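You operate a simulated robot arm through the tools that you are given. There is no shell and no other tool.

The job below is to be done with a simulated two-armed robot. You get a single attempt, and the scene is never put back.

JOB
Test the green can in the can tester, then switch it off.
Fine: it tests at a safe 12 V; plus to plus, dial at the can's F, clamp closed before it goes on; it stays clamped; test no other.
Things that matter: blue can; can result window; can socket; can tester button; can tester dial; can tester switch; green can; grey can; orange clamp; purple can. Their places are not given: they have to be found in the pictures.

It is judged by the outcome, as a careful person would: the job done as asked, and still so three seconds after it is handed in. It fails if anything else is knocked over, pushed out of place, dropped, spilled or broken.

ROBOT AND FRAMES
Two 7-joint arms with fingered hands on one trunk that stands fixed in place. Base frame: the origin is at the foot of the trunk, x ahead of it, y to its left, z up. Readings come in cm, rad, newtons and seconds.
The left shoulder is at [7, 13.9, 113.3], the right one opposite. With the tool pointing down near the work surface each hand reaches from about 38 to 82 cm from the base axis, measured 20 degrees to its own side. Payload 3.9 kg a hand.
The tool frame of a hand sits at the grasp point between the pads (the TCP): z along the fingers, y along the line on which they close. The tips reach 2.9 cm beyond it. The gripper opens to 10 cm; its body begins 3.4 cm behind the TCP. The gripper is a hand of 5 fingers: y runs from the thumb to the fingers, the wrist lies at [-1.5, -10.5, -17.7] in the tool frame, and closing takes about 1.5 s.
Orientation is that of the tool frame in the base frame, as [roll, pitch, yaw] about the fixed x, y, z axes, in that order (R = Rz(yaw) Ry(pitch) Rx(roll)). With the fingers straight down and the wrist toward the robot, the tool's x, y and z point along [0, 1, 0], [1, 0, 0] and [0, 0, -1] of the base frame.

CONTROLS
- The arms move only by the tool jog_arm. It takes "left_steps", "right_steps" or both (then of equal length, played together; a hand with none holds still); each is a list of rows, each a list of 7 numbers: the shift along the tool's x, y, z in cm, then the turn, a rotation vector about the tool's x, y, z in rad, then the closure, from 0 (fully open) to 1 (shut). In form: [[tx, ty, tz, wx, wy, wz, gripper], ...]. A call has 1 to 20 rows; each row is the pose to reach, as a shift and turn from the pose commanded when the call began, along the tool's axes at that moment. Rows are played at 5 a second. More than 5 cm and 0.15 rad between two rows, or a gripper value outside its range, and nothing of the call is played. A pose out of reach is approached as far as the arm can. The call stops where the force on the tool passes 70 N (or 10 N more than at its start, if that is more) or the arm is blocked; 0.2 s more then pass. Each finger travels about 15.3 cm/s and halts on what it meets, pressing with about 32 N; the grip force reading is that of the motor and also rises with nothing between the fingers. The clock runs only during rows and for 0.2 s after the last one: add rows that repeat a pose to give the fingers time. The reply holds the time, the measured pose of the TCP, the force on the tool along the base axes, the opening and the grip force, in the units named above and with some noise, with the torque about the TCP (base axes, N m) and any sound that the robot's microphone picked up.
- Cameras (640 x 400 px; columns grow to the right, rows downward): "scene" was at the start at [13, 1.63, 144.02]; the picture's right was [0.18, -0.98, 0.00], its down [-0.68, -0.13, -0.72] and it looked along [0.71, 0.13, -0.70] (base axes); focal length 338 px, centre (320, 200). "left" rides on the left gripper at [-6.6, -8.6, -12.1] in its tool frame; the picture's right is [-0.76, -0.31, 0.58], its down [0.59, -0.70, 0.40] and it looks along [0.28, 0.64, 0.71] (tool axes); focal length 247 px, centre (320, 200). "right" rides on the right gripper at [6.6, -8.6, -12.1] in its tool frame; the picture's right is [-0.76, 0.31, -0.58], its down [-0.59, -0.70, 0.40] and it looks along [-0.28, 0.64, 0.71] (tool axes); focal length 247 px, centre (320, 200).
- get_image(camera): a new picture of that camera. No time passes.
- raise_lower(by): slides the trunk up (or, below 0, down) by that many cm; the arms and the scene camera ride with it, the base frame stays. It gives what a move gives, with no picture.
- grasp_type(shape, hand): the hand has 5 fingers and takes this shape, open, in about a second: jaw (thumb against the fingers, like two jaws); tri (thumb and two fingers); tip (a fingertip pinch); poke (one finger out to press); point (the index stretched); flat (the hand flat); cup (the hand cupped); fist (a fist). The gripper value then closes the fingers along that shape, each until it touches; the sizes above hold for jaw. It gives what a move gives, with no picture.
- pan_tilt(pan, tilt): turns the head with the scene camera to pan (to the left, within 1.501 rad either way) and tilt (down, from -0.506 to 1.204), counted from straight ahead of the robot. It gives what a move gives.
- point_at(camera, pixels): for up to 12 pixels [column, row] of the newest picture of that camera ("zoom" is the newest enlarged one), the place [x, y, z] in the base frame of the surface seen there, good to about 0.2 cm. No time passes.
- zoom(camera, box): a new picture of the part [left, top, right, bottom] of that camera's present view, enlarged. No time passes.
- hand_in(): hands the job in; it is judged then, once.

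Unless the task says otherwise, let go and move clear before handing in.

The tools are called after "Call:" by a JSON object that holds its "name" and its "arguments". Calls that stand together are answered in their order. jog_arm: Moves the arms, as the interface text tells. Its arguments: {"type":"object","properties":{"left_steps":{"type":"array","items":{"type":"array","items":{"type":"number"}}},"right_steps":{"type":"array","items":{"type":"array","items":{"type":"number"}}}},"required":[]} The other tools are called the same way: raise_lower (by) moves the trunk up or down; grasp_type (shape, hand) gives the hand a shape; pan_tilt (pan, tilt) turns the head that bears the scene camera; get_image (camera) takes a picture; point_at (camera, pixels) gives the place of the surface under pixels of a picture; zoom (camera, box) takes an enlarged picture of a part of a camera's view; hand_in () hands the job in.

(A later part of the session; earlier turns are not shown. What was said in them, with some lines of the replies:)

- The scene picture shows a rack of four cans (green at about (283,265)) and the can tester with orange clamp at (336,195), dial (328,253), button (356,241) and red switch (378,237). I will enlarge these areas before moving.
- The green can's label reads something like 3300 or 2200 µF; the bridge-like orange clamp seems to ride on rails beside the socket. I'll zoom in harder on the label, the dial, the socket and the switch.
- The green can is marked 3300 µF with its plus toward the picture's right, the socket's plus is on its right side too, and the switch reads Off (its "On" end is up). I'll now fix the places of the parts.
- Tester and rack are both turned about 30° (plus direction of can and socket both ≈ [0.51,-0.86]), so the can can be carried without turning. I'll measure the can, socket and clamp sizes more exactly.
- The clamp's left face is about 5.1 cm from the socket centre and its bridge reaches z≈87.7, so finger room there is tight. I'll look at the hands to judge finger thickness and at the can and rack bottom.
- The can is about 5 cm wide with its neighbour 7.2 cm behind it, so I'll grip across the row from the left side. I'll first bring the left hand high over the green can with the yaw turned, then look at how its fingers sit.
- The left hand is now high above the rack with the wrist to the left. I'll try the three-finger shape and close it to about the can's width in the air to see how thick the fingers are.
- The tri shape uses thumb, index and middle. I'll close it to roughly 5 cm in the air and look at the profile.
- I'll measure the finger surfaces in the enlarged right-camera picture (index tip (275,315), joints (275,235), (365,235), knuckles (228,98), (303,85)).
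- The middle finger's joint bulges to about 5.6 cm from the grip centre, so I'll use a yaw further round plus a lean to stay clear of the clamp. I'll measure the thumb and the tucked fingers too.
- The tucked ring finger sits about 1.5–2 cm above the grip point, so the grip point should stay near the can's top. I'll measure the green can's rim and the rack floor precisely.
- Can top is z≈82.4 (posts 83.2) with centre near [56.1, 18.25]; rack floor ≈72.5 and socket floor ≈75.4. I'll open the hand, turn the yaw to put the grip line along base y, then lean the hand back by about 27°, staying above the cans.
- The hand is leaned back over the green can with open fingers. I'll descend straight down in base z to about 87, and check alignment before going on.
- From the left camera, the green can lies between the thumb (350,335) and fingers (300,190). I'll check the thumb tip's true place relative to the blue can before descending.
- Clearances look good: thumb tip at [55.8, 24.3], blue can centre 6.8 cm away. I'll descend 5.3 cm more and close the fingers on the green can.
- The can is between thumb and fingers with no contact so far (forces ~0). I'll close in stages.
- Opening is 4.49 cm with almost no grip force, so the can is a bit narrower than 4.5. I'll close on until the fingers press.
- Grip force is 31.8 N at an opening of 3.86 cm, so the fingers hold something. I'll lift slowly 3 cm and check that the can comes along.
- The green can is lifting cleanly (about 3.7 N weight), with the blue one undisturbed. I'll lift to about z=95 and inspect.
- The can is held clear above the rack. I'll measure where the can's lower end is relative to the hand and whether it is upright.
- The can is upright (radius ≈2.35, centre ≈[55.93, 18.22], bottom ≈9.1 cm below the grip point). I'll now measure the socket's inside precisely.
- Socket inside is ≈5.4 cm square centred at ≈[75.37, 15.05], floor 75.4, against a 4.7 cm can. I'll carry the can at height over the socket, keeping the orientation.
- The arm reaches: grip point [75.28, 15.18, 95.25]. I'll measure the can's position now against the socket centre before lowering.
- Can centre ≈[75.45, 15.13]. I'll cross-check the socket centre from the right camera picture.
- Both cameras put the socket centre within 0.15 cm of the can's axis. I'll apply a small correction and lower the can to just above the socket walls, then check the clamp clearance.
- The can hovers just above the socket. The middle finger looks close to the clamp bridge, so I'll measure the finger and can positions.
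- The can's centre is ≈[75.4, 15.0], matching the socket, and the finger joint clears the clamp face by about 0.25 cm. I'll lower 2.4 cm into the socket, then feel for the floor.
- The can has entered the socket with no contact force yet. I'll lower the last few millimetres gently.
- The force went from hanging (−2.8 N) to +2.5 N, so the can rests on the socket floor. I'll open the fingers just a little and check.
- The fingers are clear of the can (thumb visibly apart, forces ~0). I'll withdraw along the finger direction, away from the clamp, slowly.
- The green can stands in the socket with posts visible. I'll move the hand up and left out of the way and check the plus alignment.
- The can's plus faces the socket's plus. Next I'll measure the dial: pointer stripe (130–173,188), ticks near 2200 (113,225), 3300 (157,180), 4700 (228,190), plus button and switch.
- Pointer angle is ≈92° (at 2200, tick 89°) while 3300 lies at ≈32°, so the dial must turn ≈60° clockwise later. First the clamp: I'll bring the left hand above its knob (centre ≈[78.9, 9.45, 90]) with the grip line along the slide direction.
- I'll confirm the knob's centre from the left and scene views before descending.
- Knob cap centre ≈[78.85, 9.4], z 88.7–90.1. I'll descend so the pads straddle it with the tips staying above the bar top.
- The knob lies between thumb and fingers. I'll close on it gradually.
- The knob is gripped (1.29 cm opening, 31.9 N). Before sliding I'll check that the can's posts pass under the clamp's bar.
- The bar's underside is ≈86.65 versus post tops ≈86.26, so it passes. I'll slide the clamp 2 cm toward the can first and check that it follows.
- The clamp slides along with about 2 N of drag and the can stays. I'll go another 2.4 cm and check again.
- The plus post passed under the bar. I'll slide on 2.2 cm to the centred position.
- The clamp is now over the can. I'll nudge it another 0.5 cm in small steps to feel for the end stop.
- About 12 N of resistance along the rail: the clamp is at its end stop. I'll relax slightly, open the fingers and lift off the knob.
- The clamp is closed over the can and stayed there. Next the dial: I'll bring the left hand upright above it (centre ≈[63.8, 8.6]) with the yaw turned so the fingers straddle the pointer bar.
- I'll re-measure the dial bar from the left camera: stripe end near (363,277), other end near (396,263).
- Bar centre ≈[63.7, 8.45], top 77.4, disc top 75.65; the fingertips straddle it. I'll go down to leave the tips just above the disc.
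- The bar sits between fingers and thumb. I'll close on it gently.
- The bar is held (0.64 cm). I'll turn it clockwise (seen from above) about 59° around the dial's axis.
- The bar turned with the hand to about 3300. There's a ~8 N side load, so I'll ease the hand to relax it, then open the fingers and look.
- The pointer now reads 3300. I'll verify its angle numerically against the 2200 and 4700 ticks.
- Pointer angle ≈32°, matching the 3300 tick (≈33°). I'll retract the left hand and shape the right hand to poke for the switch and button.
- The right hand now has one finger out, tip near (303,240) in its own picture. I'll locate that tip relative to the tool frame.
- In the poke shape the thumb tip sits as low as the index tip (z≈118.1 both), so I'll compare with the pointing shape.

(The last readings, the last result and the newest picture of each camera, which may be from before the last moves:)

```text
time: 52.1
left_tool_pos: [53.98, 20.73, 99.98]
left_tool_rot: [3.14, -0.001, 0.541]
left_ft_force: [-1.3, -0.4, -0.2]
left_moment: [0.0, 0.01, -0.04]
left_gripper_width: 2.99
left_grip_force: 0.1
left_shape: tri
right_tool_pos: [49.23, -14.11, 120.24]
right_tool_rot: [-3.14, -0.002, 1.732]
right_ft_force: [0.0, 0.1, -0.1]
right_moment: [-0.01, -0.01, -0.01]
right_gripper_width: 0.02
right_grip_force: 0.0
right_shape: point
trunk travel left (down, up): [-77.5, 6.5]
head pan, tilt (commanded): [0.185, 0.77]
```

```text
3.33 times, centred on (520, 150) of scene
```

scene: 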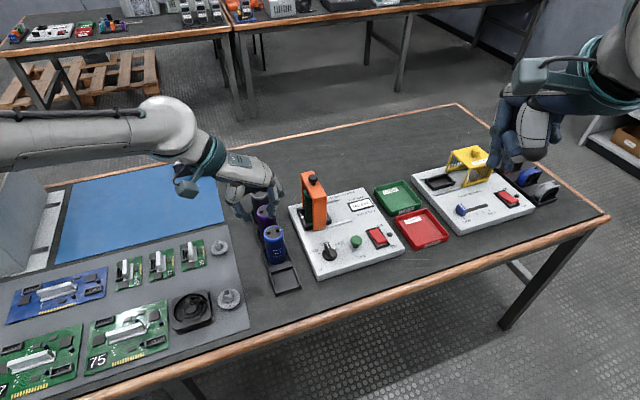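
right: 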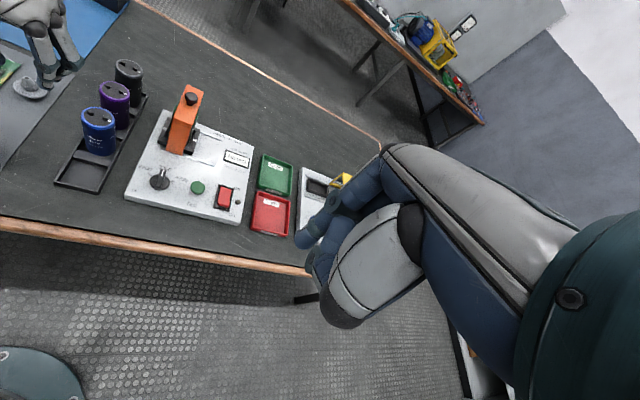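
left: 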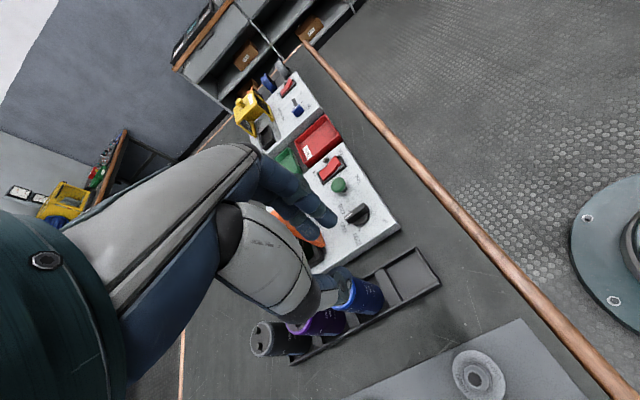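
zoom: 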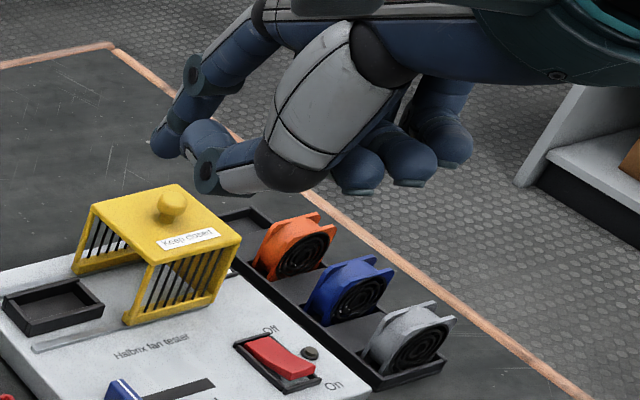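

The pointing finger stretches obliquely, which is less handy. I'll go back to poke and see what closing does to the tucked fingers and thumb.

Call:
{"name": "grasp_type", "arguments": {"hand": "right", "shape": "poke"}}

Call:
{"name": "jog_arm", "arguments": {"right_steps": [[0, 0, 0, 0, 0, 0, 0.5], [0, 0, 0, 0, 0, 0, 1], [0, 0, 0, 0, 0, 0, 1], [0, 0, 0, 0, 0, 0, 1]]}}

Call:
{"name": "zoom", "arguments": {"camera": "right", "box": [240, 130, 420, 300]}}

Call:
{"name": "zoom", "arguments": {"camera": "scene", "box": [470, 90, 570, 210]}}

```text
time: 53.0
left_tool_pos: [53.9, 20.7, 100.01]
left_tool_rot: [3.141, -0.001, 0.543]
left_ft_force: [0.4, 0.1, 0.3]
left_moment: [0.01, -0.02, -0.02]
left_gripper_width: 2.98
left_grip_force: 0.1
left_shape: tri
right_tool_pos: [49.27, -14.23, 120.37]
right_tool_rot: [3.14, -0.001, 1.731]
right_ft_force: [-0.3, 0.3, 0.5]
right_moment: [-0.03, 0.02, 0.01]
right_gripper_width: 0.0
right_grip_force: 0.0
right_shape: poke
trunk travel left (down, up): [-77.5, 6.5]
head pan, tilt (commanded): [0.185, 0.77]
```

```text
time: 54.0
left_tool_pos: [53.77, 20.83, 99.9]
left_tool_rot: [-3.141, 0.001, 0.541]
left_ft_force: [0.5, -0.5, 0.5]
left_moment: [0.0, 0.0, 0.01]
left_gripper_width: 2.94
left_grip_force: 0.1
left_shape: tri
right_tool_pos: [49.16, -14.1, 120.5]
right_tool_rot: [-3.141, 0.002, 1.732]
right_ft_force: [0.3, 0.8, 0.2]
right_moment: [0.01, 0.01, -0.01]
right_gripper_width: 0.01
right_grip_force: 0.1
right_shape: poke
trunk travel left (down, up): [-77.5, 6.5]
head pan, tilt (commanded): [0.185, 0.77]
```

```text
2.35 times, centred on (330, 215) of right
```

zoom: 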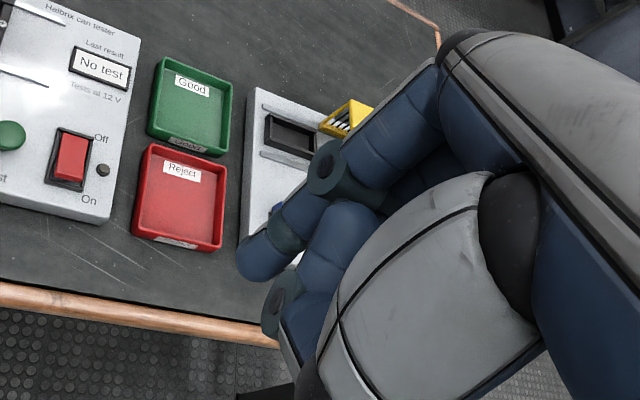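

```text
3.33 times, centred on (520, 150) of scene
```

zoom: 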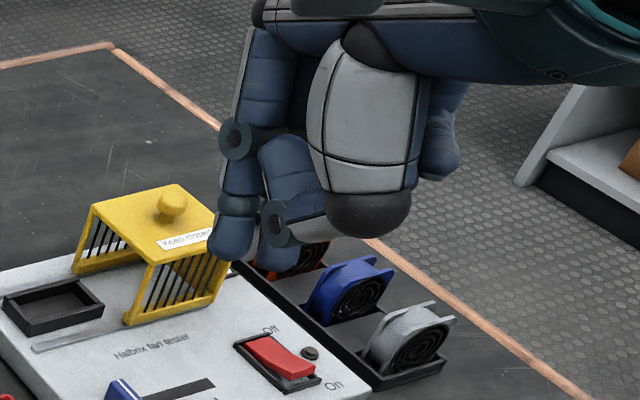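

Call:
{"name": "point_at", "arguments": {"camera": "zoom", "pixels": [[228, 260], [235, 258], [245, 252], [265, 255], [270, 268], [280, 272], [292, 268], [290, 255], [275, 235], [275, 175], [310, 238], [350, 230]]}}

Call:
{"name": "zoom", "arguments": {"camera": "scene", "box": [480, 130, 530, 180]}}

```text
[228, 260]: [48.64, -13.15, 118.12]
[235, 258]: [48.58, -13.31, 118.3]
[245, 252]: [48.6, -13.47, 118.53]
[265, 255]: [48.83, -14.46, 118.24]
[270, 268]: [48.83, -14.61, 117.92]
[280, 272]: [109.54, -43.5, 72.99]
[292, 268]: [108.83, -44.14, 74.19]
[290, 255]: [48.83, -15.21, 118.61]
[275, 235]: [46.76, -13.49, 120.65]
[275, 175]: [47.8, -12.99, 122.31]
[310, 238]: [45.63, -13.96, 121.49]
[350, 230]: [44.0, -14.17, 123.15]
```

```text
8.00 times, centred on (505, 155) of scene
```

zoom: 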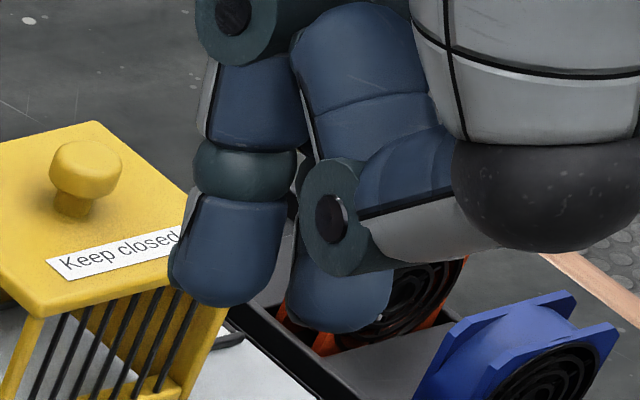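

The poke shape actually has index and middle tips side by side (≈1.5 cm apart). I'll lean the hand so a single tip leads. First, precise switch and button geometry.

Call:
{"name": "zoom", "arguments": {"camera": "scene", "box": [345, 215, 405, 260]}}

```text
8.89 times, centred on (375, 238) of scene
```

zoom: 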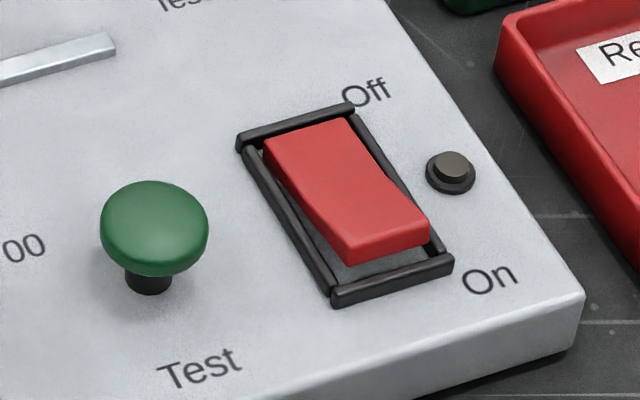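

Call:
{"name": "point_at", "arguments": {"camera": "zoom", "pixels": [[270, 145], [348, 122], [425, 220], [350, 248], [310, 195], [385, 170], [345, 185], [388, 235], [240, 142], [350, 106], [450, 260], [335, 295]]}}

Call:
{"name": "point_at", "arguments": {"camera": "zoom", "pixels": [[155, 185], [155, 215], [105, 225], [205, 225], [155, 260], [390, 275], [365, 215], [380, 250], [310, 135], [450, 165], [330, 155], [370, 205]]}}

```text
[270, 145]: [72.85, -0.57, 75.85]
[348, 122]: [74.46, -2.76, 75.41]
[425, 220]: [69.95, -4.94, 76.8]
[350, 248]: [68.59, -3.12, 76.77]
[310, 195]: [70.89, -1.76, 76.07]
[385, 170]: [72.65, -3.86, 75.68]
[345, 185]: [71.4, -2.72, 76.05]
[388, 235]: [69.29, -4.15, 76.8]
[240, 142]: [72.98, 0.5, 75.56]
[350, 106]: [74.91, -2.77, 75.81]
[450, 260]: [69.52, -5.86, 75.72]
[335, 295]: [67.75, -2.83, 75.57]
```

```text
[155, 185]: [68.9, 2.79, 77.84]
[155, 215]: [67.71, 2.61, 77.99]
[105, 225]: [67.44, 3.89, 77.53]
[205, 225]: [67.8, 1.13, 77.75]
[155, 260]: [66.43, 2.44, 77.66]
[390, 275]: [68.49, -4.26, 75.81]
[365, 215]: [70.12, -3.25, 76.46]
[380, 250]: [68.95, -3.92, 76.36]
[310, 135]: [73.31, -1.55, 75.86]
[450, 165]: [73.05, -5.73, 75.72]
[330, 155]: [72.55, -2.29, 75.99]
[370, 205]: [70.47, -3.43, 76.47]
```

Switch: On end raised at ≈[69.3, -4.0, 76.8], pivot ≈[71.4, -2.8]; button top ≈[67.65, 2.6, 78.0]. I'll check how low the curled ring/little fingers of the right hand sit.

Call:
{"name": "zoom", "arguments": {"camera": "scene", "box": [490, 100, 570, 180]}}

```text
5.00 times, centred on (530, 140) of scene
```

zoom: 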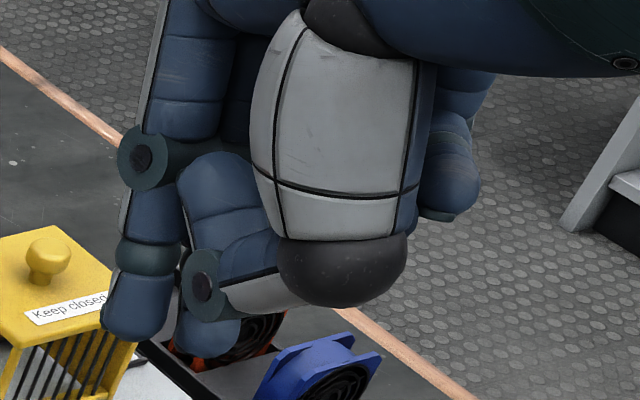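

Call:
{"name": "point_at", "arguments": {"camera": "zoom", "pixels": [[440, 215], [455, 205], [475, 180], [420, 210], [440, 180], [450, 140], [345, 300], [300, 270], [215, 200], [205, 345], [225, 325], [470, 90]]}}

```text
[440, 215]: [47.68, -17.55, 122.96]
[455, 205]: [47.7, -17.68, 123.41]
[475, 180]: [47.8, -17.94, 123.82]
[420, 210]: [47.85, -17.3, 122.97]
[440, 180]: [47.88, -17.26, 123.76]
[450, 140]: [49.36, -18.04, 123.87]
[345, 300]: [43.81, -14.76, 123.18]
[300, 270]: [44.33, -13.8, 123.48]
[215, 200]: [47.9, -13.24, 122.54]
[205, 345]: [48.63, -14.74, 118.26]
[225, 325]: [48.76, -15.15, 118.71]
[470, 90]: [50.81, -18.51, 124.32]
```

Those curled fingers sit 5 cm higher, so they're no problem. I'll move the right hand to hover above the switch's On end, leaned so the middle fingertip leads.

Call:
{"name": "jog_arm", "arguments": {"right_steps": [[0.56, 1.83, 2.53, 0, 0.035, 0, 1], [1.11, 3.67, 5.06, 0, 0.07, 0, 1], [1.67, 5.5, 7.59, 0, 0.105, 0, 1], [2.23, 7.33, 10.12, 0, 0.14, 0, 1], [2.78, 9.16, 12.65, 0, 0.175, 0, 1], [3.34, 11.0, 15.18, 0, 0.21, 0, 1], [3.9, 12.83, 17.7, 0, 0.245, 0, 1], [4.45, 14.66, 20.23, 0, 0.28, 0, 1], [5.01, 16.5, 22.76, 0, 0.315, 0, 1], [5.57, 18.33, 25.3, 0, 0.35, 0, 1], [6.12, 20.16, 27.82, 0, 0.385, 0, 1], [6.68, 21.99, 30.35, 0, 0.42, 0, 1], [6.68, 21.99, 30.35, 0, 0.42, 0, 1], [6.68, 21.99, 30.35, 0, 0.42, 0, 1]]}}

Call:
{"name": "get_image", "arguments": {"camera": "scene"}}

Call:
{"name": "get_image", "arguments": {"camera": "right"}}

Call:
{"name": "get_image", "arguments": {"camera": "left"}}

```text
time: 57.0
left_tool_pos: [53.96, 20.7, 99.97]
left_tool_rot: [3.141, 0.0, 0.54]
left_ft_force: [0.3, 0.4, 0.4]
left_moment: [0.02, 0.04, 0.0]
left_gripper_width: 2.97
left_grip_force: 0.1
left_shape: tri
right_tool_pos: [69.9, -4.06, 89.93]
right_tool_rot: [3.14, -0.422, 1.731]
right_ft_force: [1.0, -0.7, -0.8]
right_moment: [-0.01, 0.0, 0.0]
right_gripper_width: 0.0
right_grip_force: 0.0
right_shape: poke
trunk travel left (down, up): [-77.5, 6.5]
head pan, tilt (commanded): [0.185, 0.77]
```

```text
taken
```

scene: 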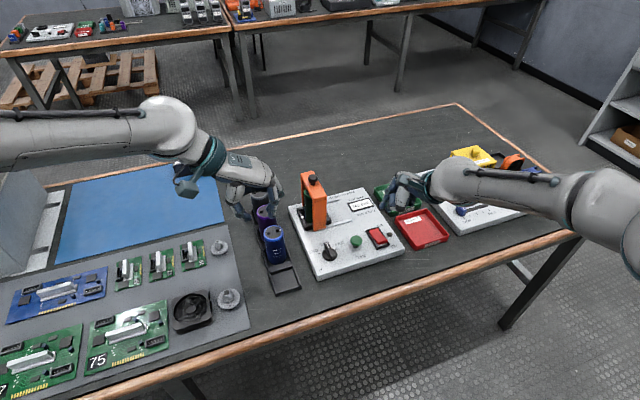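

```text
taken
```

right: 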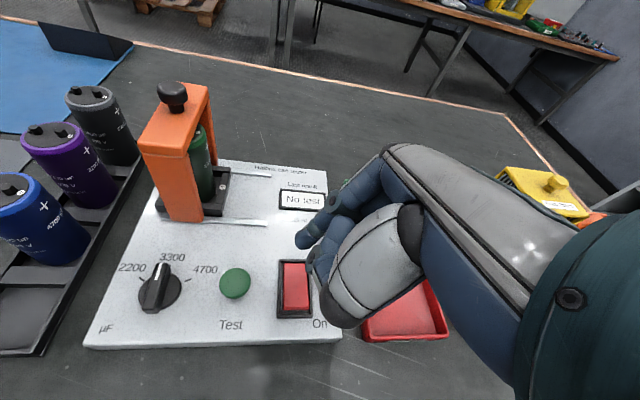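

```text
taken
```

left: 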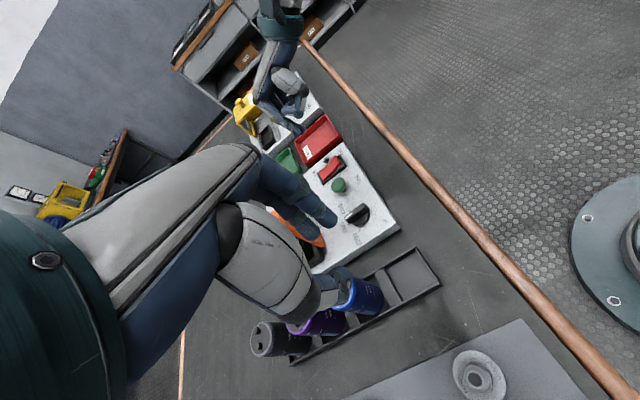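

The right hand hovers over the switch. I'll enlarge the scene view to find the leading tip's place.

Call:
{"name": "zoom", "arguments": {"camera": "scene", "box": [360, 160, 450, 250]}}

Call:
{"name": "zoom", "arguments": {"camera": "left", "box": [240, 50, 380, 210]}}

```text
4.44 times, centred on (405, 205) of scene
```

zoom: 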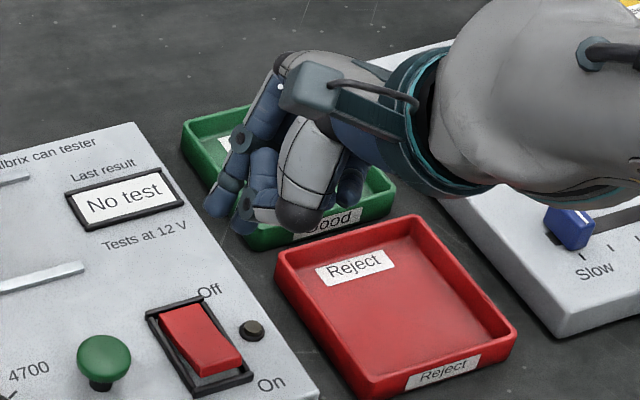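

```text
2.50 times, centred on (310, 130) of left
```

zoom: 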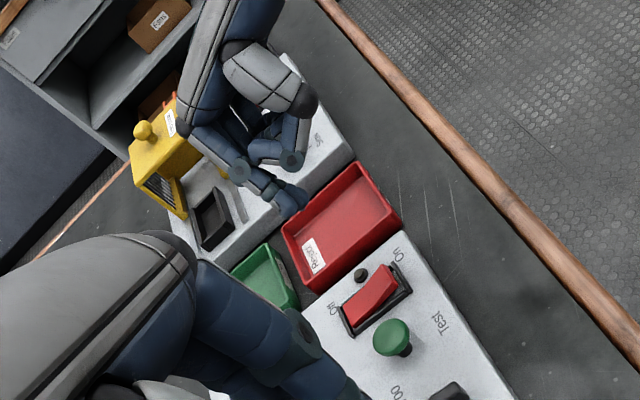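

Call:
{"name": "zoom", "arguments": {"camera": "scene", "box": [390, 175, 440, 225]}}

```text
8.00 times, centred on (415, 200) of scene
```

zoom: 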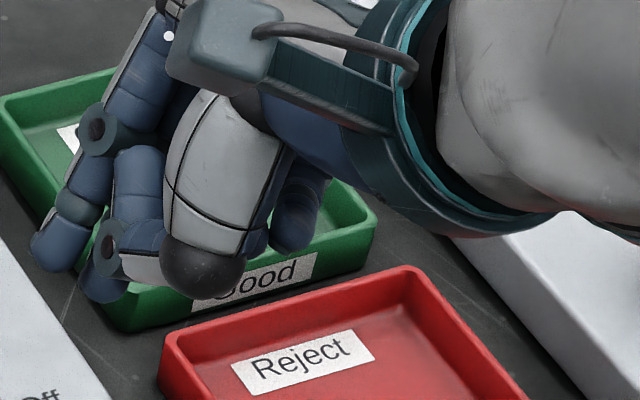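

Call:
{"name": "point_at", "arguments": {"camera": "zoom", "pixels": [[50, 268], [35, 250], [70, 260], [55, 245], [100, 298], [85, 285], [122, 290], [105, 285], [95, 265], [200, 285], [290, 245], [205, 215]]}}

```text
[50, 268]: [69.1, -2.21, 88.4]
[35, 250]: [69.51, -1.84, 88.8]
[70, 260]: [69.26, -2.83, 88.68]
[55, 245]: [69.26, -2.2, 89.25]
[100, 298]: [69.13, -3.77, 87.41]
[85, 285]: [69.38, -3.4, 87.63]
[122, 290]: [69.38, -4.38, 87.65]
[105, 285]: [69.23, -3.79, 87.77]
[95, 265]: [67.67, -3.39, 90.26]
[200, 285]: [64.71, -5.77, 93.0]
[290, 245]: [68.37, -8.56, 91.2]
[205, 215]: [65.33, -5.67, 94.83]
```

The leading (middle) tip is at ≈[69.8, -3.85, 87.2] with the index 1 cm higher. I'll descend to just above the On end of the switch.

Call:
{"name": "jog_arm", "arguments": {"right_steps": [[-0.7, 0.12, 1.88, 0, 0, 0, 1], [-1.51, 0.12, 3.7, 0, 0, 0, 1], [-2.33, 0.12, 5.53, 0, 0, 0, 1], [-3.14, 0.12, 7.35, 0, 0, 0, 1], [-3.76, 0.12, 8.73, 0, 0, 0, 1], [-3.76, 0.12, 8.73, 0, 0, 0, 1]]}}

Call:
{"name": "zoom", "arguments": {"camera": "scene", "box": [345, 205, 415, 265]}}

Call:
{"name": "get_image", "arguments": {"camera": "right"}}

Call:
{"name": "zoom", "arguments": {"camera": "left", "box": [270, 80, 390, 210]}}

```text
time: 58.4
left_tool_pos: [53.84, 20.84, 100.02]
left_tool_rot: [3.141, -0.001, 0.539]
left_ft_force: [-0.7, 0.7, -0.4]
left_moment: [-0.02, -0.02, 0.02]
left_gripper_width: 2.95
left_grip_force: 0.0
left_shape: tri
right_tool_pos: [69.99, -3.94, 80.45]
right_tool_rot: [3.141, -0.42, 1.732]
right_ft_force: [0.2, 0.2, 0.4]
right_moment: [-0.05, 0.0, -0.02]
right_gripper_width: 0.0
right_grip_force: 0.0
right_shape: poke
trunk travel left (down, up): [-77.5, 6.5]
head pan, tilt (commanded): [0.185, 0.77]
```

```text
6.67 times, centred on (380, 235) of scene
```

zoom: 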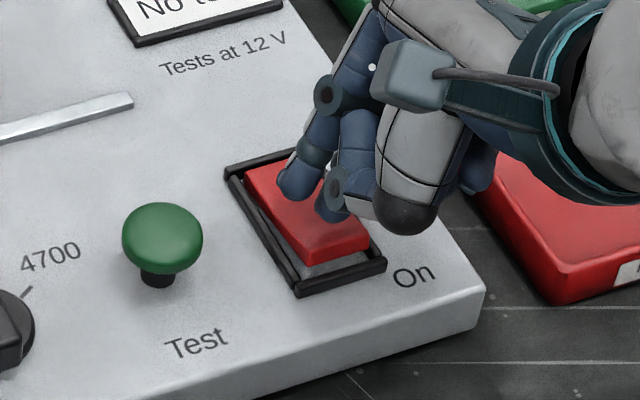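

```text
taken
```

right: 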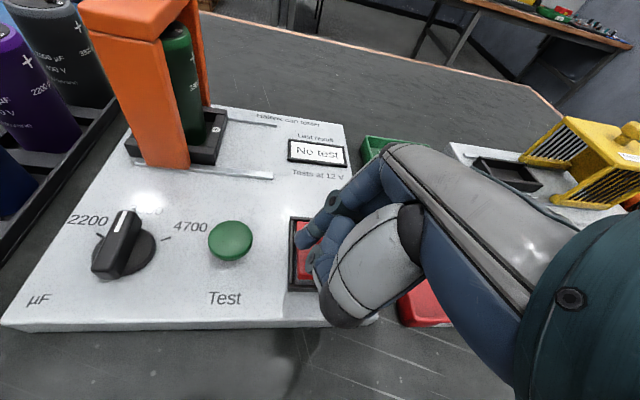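

```text
3.08 times, centred on (330, 145) of left
```

zoom: 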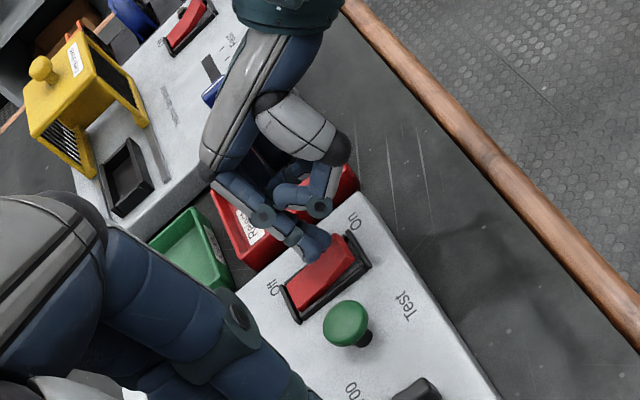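

The tip is just above the On half. I'll press down slowly.

Call:
{"name": "jog_arm", "arguments": {"right_steps": [[-0.16, 0, 0.37, 0, 0, 0, 1], [-0.33, 0, 0.73, 0, 0, 0, 1], [-0.45, 0, 1.0, 0, 0, 0, 1], [-0.55, 0, 1.23, 0, 0, 0, 1], [-0.65, 0, 1.46, 0, 0, 0, 1]]}}

Call:
{"name": "zoom", "arguments": {"camera": "scene", "box": [345, 205, 415, 265]}}

```text
time: 59.6
left_tool_pos: [53.8, 20.79, 100.05]
left_tool_rot: [3.139, -0.001, 0.542]
left_ft_force: [1.1, -0.3, -0.8]
left_moment: [-0.01, 0.02, 0.0]
left_gripper_width: 2.96
left_grip_force: 0.1
left_shape: tri
right_tool_pos: [69.94, -3.83, 79.2]
right_tool_rot: [3.137, -0.42, 1.732]
right_ft_force: [-1.4, 0.8, 9.3]
right_moment: [0.04, 0.05, 0.0]
right_gripper_width: 0.0
right_grip_force: 0.1
right_shape: poke
trunk travel left (down, up): [-77.5, 6.5]
head pan, tilt (commanded): [0.185, 0.77]
heard: click
```

```text
6.67 times, centred on (380, 235) of scene
```

zoom: 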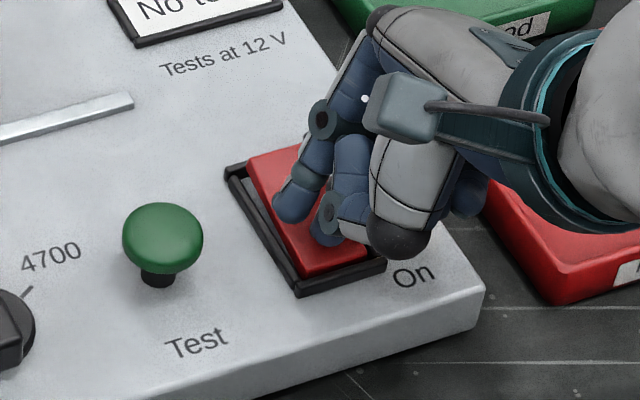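

A click was heard and the rocker flipped (Off end up). I'll lift the finger and check the lamp and the result window.

Call:
{"name": "jog_arm", "arguments": {"right_steps": [[0.41, 0, -0.91, 0, 0, 0, 1], [1.22, 0, -2.74, 0, 0, 0, 1], [2.04, 0, -4.57, 0, 0, 0, 1], [2.86, 0, -6.39, 0, 0, 0, 1], [2.86, 0, -6.39, 0, 0, 0, 1]]}}

Call:
{"name": "zoom", "arguments": {"camera": "scene", "box": [310, 185, 420, 275]}}

Call:
{"name": "zoom", "arguments": {"camera": "scene", "box": [350, 215, 410, 260]}}

```text
time: 60.8
left_tool_pos: [53.87, 20.77, 100.03]
left_tool_rot: [-3.141, -0.001, 0.541]
left_ft_force: [0.3, -0.3, 0.7]
left_moment: [0.05, -0.01, -0.03]
left_gripper_width: 2.98
left_grip_force: 0.2
left_shape: tri
right_tool_pos: [70.06, -3.82, 85.85]
right_tool_rot: [3.14, -0.421, 1.731]
right_ft_force: [0.5, -0.7, -0.3]
right_moment: [-0.02, 0.0, -0.04]
right_gripper_width: 0.02
right_grip_force: 0.2
right_shape: poke
trunk travel left (down, up): [-77.5, 6.5]
head pan, tilt (commanded): [0.185, 0.77]
```

```text
4.44 times, centred on (365, 230) of scene
```

zoom: 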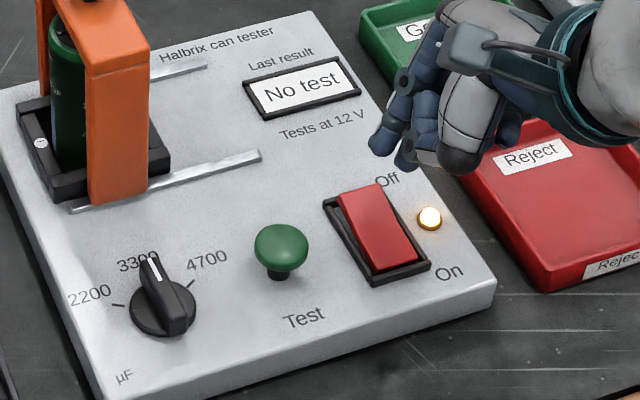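

```text
8.89 times, centred on (380, 238) of scene
```

zoom: 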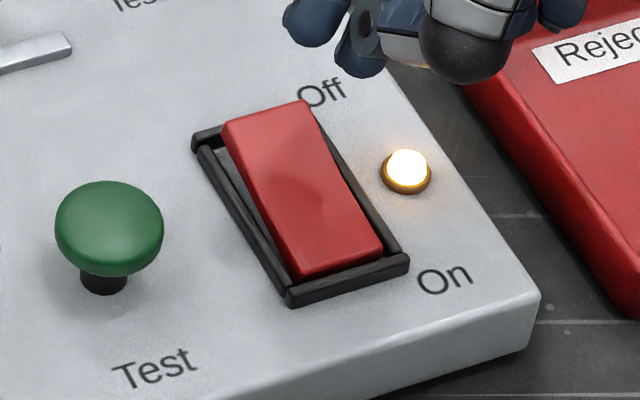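

The lamp is lit: the tester is on, with clamp closed and dial at 3300. Now I'll move over the green Test button.

Call:
{"name": "jog_arm", "arguments": {"right_steps": [[1.48, -0.33, 0.66, 0, 0, 0, 1], [2.97, -0.67, 1.33, 0, 0, 0, 1], [4.45, -1.0, 1.99, 0, 0, 0, 1], [5.93, -1.33, 2.65, 0, 0, 0, 1], [5.93, -1.33, 2.65, 0, 0, 0, 1]]}}

Call:
{"name": "zoom", "arguments": {"camera": "scene", "box": [330, 190, 410, 265]}}

Call:
{"name": "get_image", "arguments": {"camera": "right"}}

```text
time: 62.0
left_tool_pos: [53.88, 20.74, 99.85]
left_tool_rot: [-3.141, 0.0, 0.542]
left_ft_force: [0.0, -0.4, 0.2]
left_moment: [-0.02, 0.0, -0.04]
left_gripper_width: 2.95
left_grip_force: 0.2
left_shape: tri
right_tool_pos: [67.78, 2.13, 85.9]
right_tool_rot: [-3.14, -0.421, 1.73]
right_ft_force: [0.1, -0.8, 0.4]
right_moment: [0.0, -0.03, -0.02]
right_gripper_width: 0.0
right_grip_force: 0.0
right_shape: poke
trunk travel left (down, up): [-77.5, 6.5]
head pan, tilt (commanded): [0.185, 0.77]
```

```text
5.33 times, centred on (370, 228) of scene
```

zoom: 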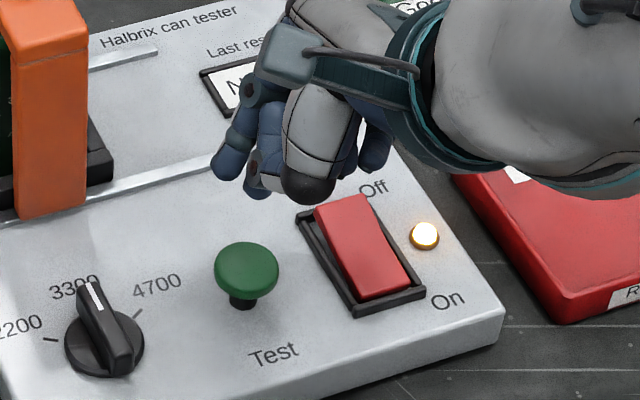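

```text
taken
```

right: 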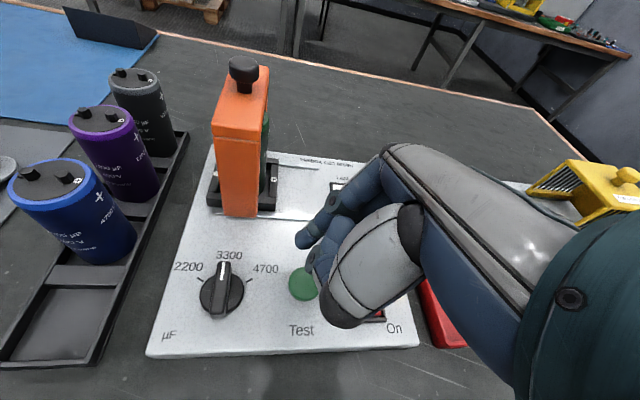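

Call:
{"name": "point_at", "arguments": {"camera": "zoom", "pixels": [[258, 195], [250, 188], [266, 192], [225, 175], [215, 168], [247, 268], [320, 195]]}}

```text
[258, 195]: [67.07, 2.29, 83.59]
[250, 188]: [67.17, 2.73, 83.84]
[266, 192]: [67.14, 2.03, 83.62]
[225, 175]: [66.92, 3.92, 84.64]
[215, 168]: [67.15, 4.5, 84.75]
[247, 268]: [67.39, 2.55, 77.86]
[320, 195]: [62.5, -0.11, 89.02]
```

The tip is at ≈[67.7, 2.35], right over the button's centre. I'll descend and press slowly.

Call:
{"name": "jog_arm", "arguments": {"right_steps": [[-0.43, 0.03, 1.45, 0, 0, 0, 1], [-1.04, 0.03, 2.82, 0, 0, 0, 1], [-1.66, 0.03, 4.19, 0, 0, 0, 1], [-1.78, 0.03, 4.46, 0, 0, 0, 1], [-1.86, 0.03, 4.65, 0, 0, 0, 1], [-1.94, 0.03, 4.83, 0, 0, 0, 1], [-2.02, 0.03, 5.01, 0, 0, 0, 1]]}}

Call:
{"name": "zoom", "arguments": {"camera": "scene", "box": [330, 190, 410, 265]}}

```text
time: 63.6
left_tool_pos: [53.89, 20.9, 99.96]
left_tool_rot: [-3.139, 0.001, 0.541]
left_ft_force: [0.2, 0.0, -1.0]
left_moment: [0.01, -0.01, -0.01]
left_gripper_width: 2.99
left_grip_force: 0.1
left_shape: tri
right_tool_pos: [67.58, 2.33, 80.48]
right_tool_rot: [3.141, -0.421, 1.731]
right_ft_force: [0.3, 1.1, 1.7]
right_moment: [0.03, -0.05, 0.01]
right_gripper_width: 0.0
right_grip_force: 0.0
right_shape: poke
trunk travel left (down, up): [-77.5, 6.5]
head pan, tilt (commanded): [0.185, 0.77]
```

```text
5.33 times, centred on (370, 228) of scene
```

zoom: 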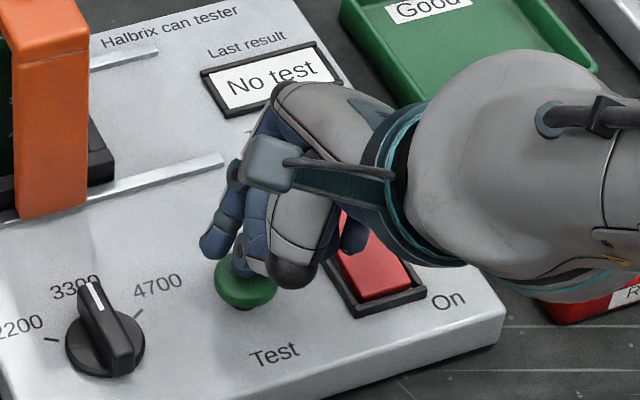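

Contact has just begun (1.7 N). I'll press further in small steps until it registers.

Call:
{"name": "jog_arm", "arguments": {"right_steps": [[-0.05, 0, 0.12, 0, 0, 0, 1], [-0.11, 0, 0.24, 0, 0, 0, 1], [-0.16, 0, 0.37, 0, 0, 0, 1], [-0.2, 0, 0.46, 0, 0, 0, 1]]}}

Call:
{"name": "zoom", "arguments": {"camera": "scene", "box": [330, 190, 410, 265]}}

```text
time: 64.6
left_tool_pos: [53.92, 20.64, 99.98]
left_tool_rot: [3.141, 0.0, 0.542]
left_ft_force: [0.3, 0.1, 0.5]
left_moment: [-0.01, 0.0, 0.01]
left_gripper_width: 2.97
left_grip_force: 0.0
left_shape: tri
right_tool_pos: [67.55, 2.46, 80.01]
right_tool_rot: [3.141, -0.419, 1.732]
right_ft_force: [0.9, -0.3, 4.0]
right_moment: [-0.04, -0.01, 0.01]
right_gripper_width: 0.0
right_grip_force: 0.0
right_shape: poke
trunk travel left (down, up): [-77.5, 6.5]
head pan, tilt (commanded): [0.185, 0.77]
heard: click
```

```text
5.33 times, centred on (370, 228) of scene
```

zoom: 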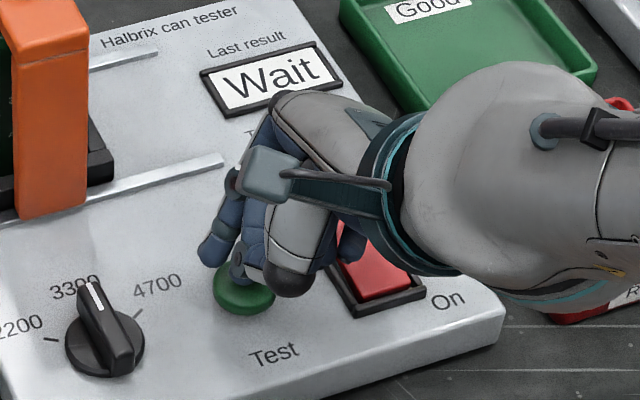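

A click, and the window reads "Wait". I'll lift off the button and wait for the result.

Call:
{"name": "jog_arm", "arguments": {"right_steps": [[0.41, 0, -0.91, 0, 0, 0, 1], [1.22, 0, -2.74, 0, 0, 0, 1], [2.04, 0, -4.57, 0, 0, 0, 1], [2.65, 0, -5.93, 0, 0, 0, 1], [2.65, 0, -5.93, 0, 0, 0, 1]]}}

Call:
{"name": "zoom", "arguments": {"camera": "scene", "box": [310, 185, 420, 275]}}

```text
time: 65.8
left_tool_pos: [53.88, 20.74, 99.91]
left_tool_rot: [-3.141, 0.001, 0.541]
left_ft_force: [0.2, 0.1, 0.2]
left_moment: [0.02, 0.02, 0.0]
left_gripper_width: 2.95
left_grip_force: 0.0
left_shape: tri
right_tool_pos: [67.7, 2.49, 86.45]
right_tool_rot: [-3.139, -0.421, 1.73]
right_ft_force: [1.1, 0.6, 0.4]
right_moment: [-0.01, 0.01, 0.01]
right_gripper_width: 0.0
right_grip_force: 0.1
right_shape: poke
trunk travel left (down, up): [-77.5, 6.5]
head pan, tilt (commanded): [0.185, 0.77]
```

```text
4.44 times, centred on (365, 230) of scene
```

zoom: 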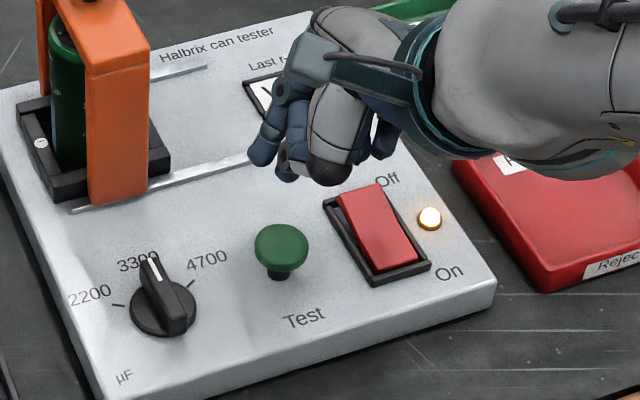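

The hand hides the window, so I'll move it over toward the switch's Off end and look at the result.

Call:
{"name": "jog_arm", "arguments": {"right_steps": [[-1.24, 1.11, -0.55, 0, 0, 0, 1], [-2.48, 2.22, -1.1, 0, 0, 0, 1], [-3.71, 3.33, -1.66, 0, 0, 0, 1], [-4.95, 4.44, -2.21, 0, 0, 0, 1], [-4.95, 4.44, -2.21, 0, 0, 0, 1], [-4.95, 4.44, -2.21, 0, 0, 0, 1]]}}

Call:
{"name": "zoom", "arguments": {"camera": "scene", "box": [310, 185, 420, 275]}}

Call:
{"name": "get_image", "arguments": {"camera": "right"}}

```text
time: 67.2
left_tool_pos: [53.83, 20.76, 100.03]
left_tool_rot: [3.141, -0.001, 0.541]
left_ft_force: [0.1, -0.6, 0.4]
left_moment: [0.0, 0.01, 0.01]
left_gripper_width: 2.98
left_grip_force: 0.1
left_shape: tri
right_tool_pos: [72.9, -2.12, 86.56]
right_tool_rot: [-3.14, -0.421, 1.73]
right_ft_force: [-0.6, -0.3, 0.6]
right_moment: [0.01, 0.04, 0.01]
right_gripper_width: 0.01
right_grip_force: 0.1
right_shape: poke
trunk travel left (down, up): [-77.5, 6.5]
head pan, tilt (commanded): [0.185, 0.77]
```

```text
4.44 times, centred on (365, 230) of scene
```

zoom: 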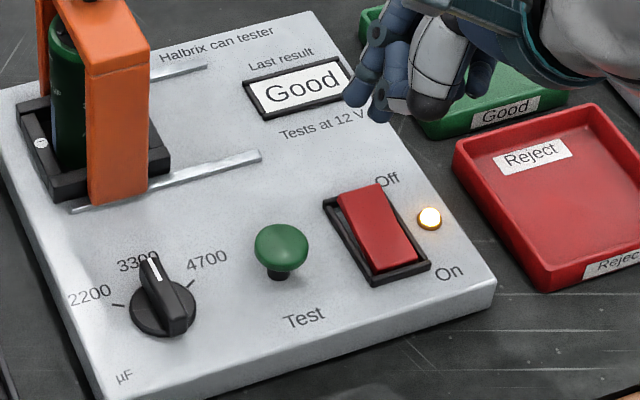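

```text
taken
```

right: 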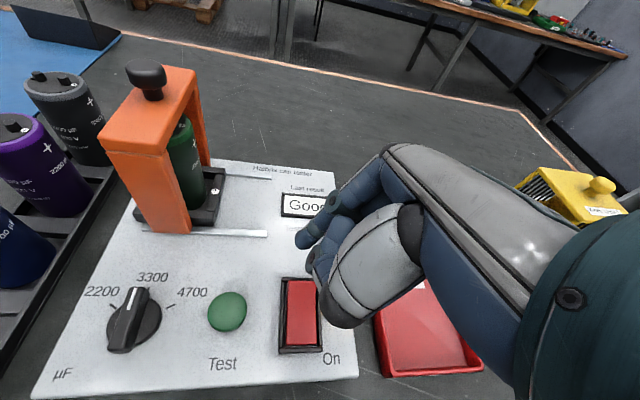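

The window reads "Good". Now switching off: I'll measure the raised Off end and the fingertip.

Call:
{"name": "zoom", "arguments": {"camera": "scene", "box": [370, 195, 420, 250]}}

```text
7.27 times, centred on (395, 222) of scene
```

zoom: 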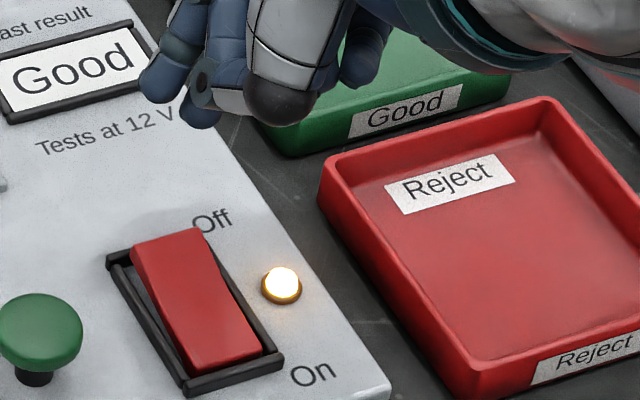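

Call:
{"name": "point_at", "arguments": {"camera": "zoom", "pixels": [[135, 245], [195, 229], [165, 240], [175, 265], [185, 290], [205, 335], [198, 127], [185, 115], [212, 120], [155, 100], [145, 90], [275, 115]]}}

```text
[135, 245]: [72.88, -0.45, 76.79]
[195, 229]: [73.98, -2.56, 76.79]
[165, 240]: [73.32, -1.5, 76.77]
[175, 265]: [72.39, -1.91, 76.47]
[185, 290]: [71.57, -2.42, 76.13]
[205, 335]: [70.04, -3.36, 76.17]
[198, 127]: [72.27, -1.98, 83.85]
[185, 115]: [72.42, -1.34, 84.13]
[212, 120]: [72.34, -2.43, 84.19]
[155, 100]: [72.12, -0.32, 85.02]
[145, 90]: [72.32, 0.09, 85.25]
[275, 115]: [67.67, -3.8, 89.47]
```

The tip is over the raised Off end (≈[72.8, -1.8, 76.6]). I'll descend and press it.

Call:
{"name": "jog_arm", "arguments": {"right_steps": [[-0.73, 0, 1.85, 0, 0, 0, 1], [-1.54, 0, 3.69, 0, 0, 0, 1], [-2.36, 0, 5.52, 0, 0, 0, 1], [-2.52, 0, 5.88, 0, 0, 0, 1], [-2.69, 0, 6.25, 0, 0, 0, 1], [-2.81, 0, 6.52, 0, 0, 0, 1], [-2.93, 0, 6.8, 0, 0, 0, 1], [-3.05, 0, 7.07, 0, 0, 0, 1]]}}

Call:
{"name": "zoom", "arguments": {"camera": "scene", "box": [345, 195, 415, 260]}}

```text
time: 69.0
left_tool_pos: [53.79, 20.81, 100.09]
left_tool_rot: [3.14, -0.002, 0.542]
left_ft_force: [0.2, -0.7, -0.1]
left_moment: [0.03, 0.0, 0.02]
left_gripper_width: 2.96
left_grip_force: 0.2
left_shape: tri
right_tool_pos: [72.83, -2.12, 79.19]
right_tool_rot: [3.135, -0.419, 1.73]
right_ft_force: [2.6, -1.2, 13.4]
right_moment: [-0.04, -0.08, 0.02]
right_gripper_width: 0.0
right_grip_force: 0.1
right_shape: poke
trunk travel left (down, up): [-77.5, 6.5]
head pan, tilt (commanded): [0.185, 0.77]
heard: click
```

```text
6.15 times, centred on (380, 228) of scene
```

zoom: 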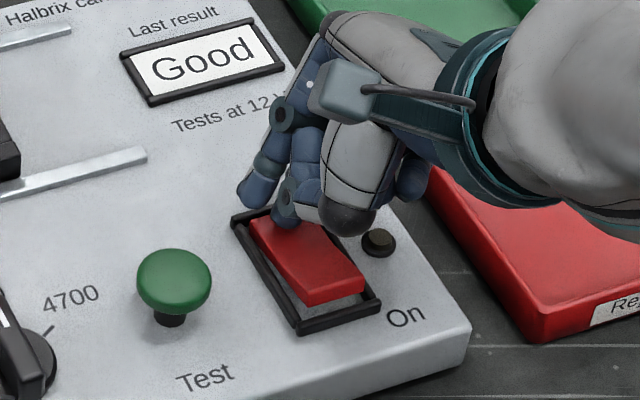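

A click, and the lamp is dark with the Off end down; the window still shows "Good". I'll lift the right hand straight up and back it off toward its own side.

Call:
{"name": "jog_arm", "arguments": {"right_steps": [[0.41, 0, -0.91, 0, 0, 0, 1], [1.22, 0, -2.74, 0, 0, 0, 1], [2.45, 0, -5.48, 0, 0, 0, 1], [4.08, 0, -9.13, 0, 0, 0, 1], [4.28, -2, -11.8, 0, 0, 0, 1], [4.48, -5, -14.5, 0, 0, 0, 1], [4.0, -8, -17, 0, 0, 0, 1], [3.0, -11, -19, 0, 0, 0, 1], [2.0, -14, -20, 0, 0, 0, 1]]}}

Call:
{"name": "get_image", "arguments": {"camera": "scene"}}

Call:
{"name": "zoom", "arguments": {"camera": "scene", "box": [285, 160, 415, 275]}}

Call:
{"name": "get_image", "arguments": {"camera": "right"}}

```text
time: 71.0
left_tool_pos: [53.71, 20.8, 100.04]
left_tool_rot: [-3.14, -0.002, 0.542]
left_ft_force: [-0.8, 0.0, 0.2]
left_moment: [-0.03, 0.02, -0.03]
left_gripper_width: 2.95
left_grip_force: 0.1
left_shape: tri
right_tool_pos: [60.08, -10.66, 98.03]
right_tool_rot: [3.141, -0.423, 1.735]
right_ft_force: [-0.3, -0.3, 0.7]
right_moment: [0.05, 0.01, 0.02]
right_gripper_width: 0.0
right_grip_force: 0.1
right_shape: poke
trunk travel left (down, up): [-77.5, 6.5]
head pan, tilt (commanded): [0.185, 0.77]
```

```text
taken
```

scene: 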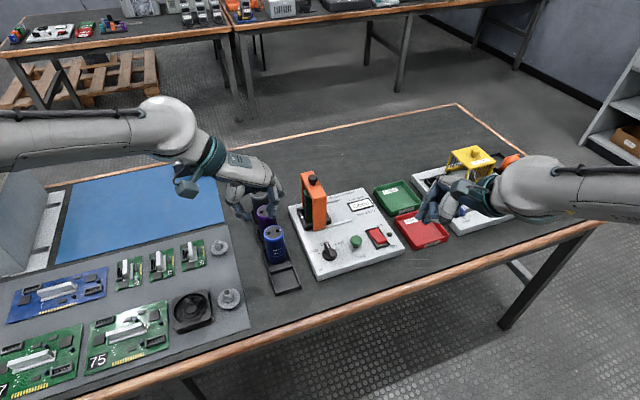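

```text
3.48 times, centred on (350, 218) of scene
```

zoom: 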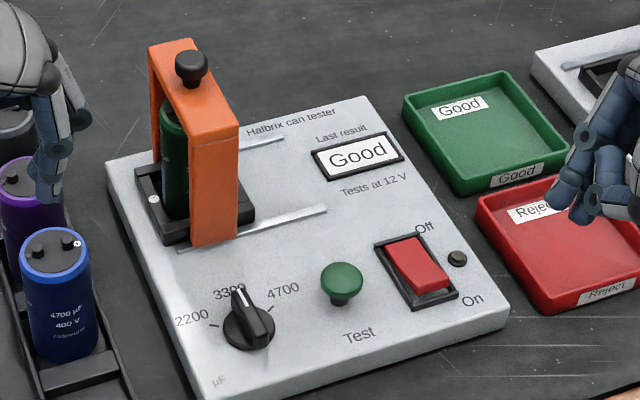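

```text
taken
```

right: 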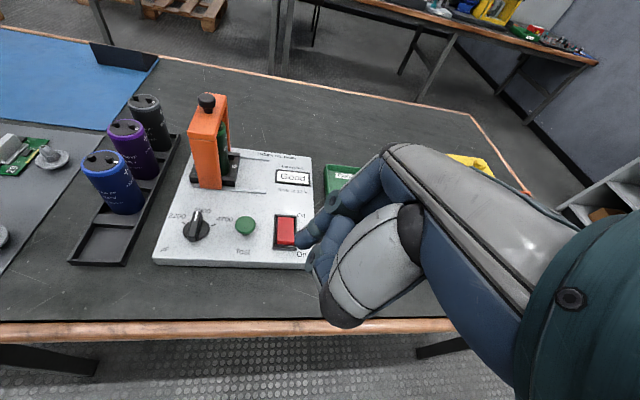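

The tester is off (lamp dark, Off end down), the window shows "Good", the dial points to 3300, and the green can remains clamped plus to plus. The other cans stand undisturbed and both hands are clear, so I hand the job in.

Call:
{"name": "hand_in", "arguments": {}}

```text
The job is handed in.
```

The green can tested "Good" at 12 V, and the tester is switched off again. The job is handed in.

- **Can:** the green can, marked 3300 µF, is in the socket with its plus facing the socket's plus.
- **Clamp:** I closed it to its end stop before switching on, and it is still closed.
- **Dial:** the pointer is on the 3300 mark, within about a degree.
- **Switch:** the Off end is down and the lamp is dark.
- **Other cans:** the blue, purple and grey cans are still in the rack, and I tested none of them.

Both hands are well clear of the table.
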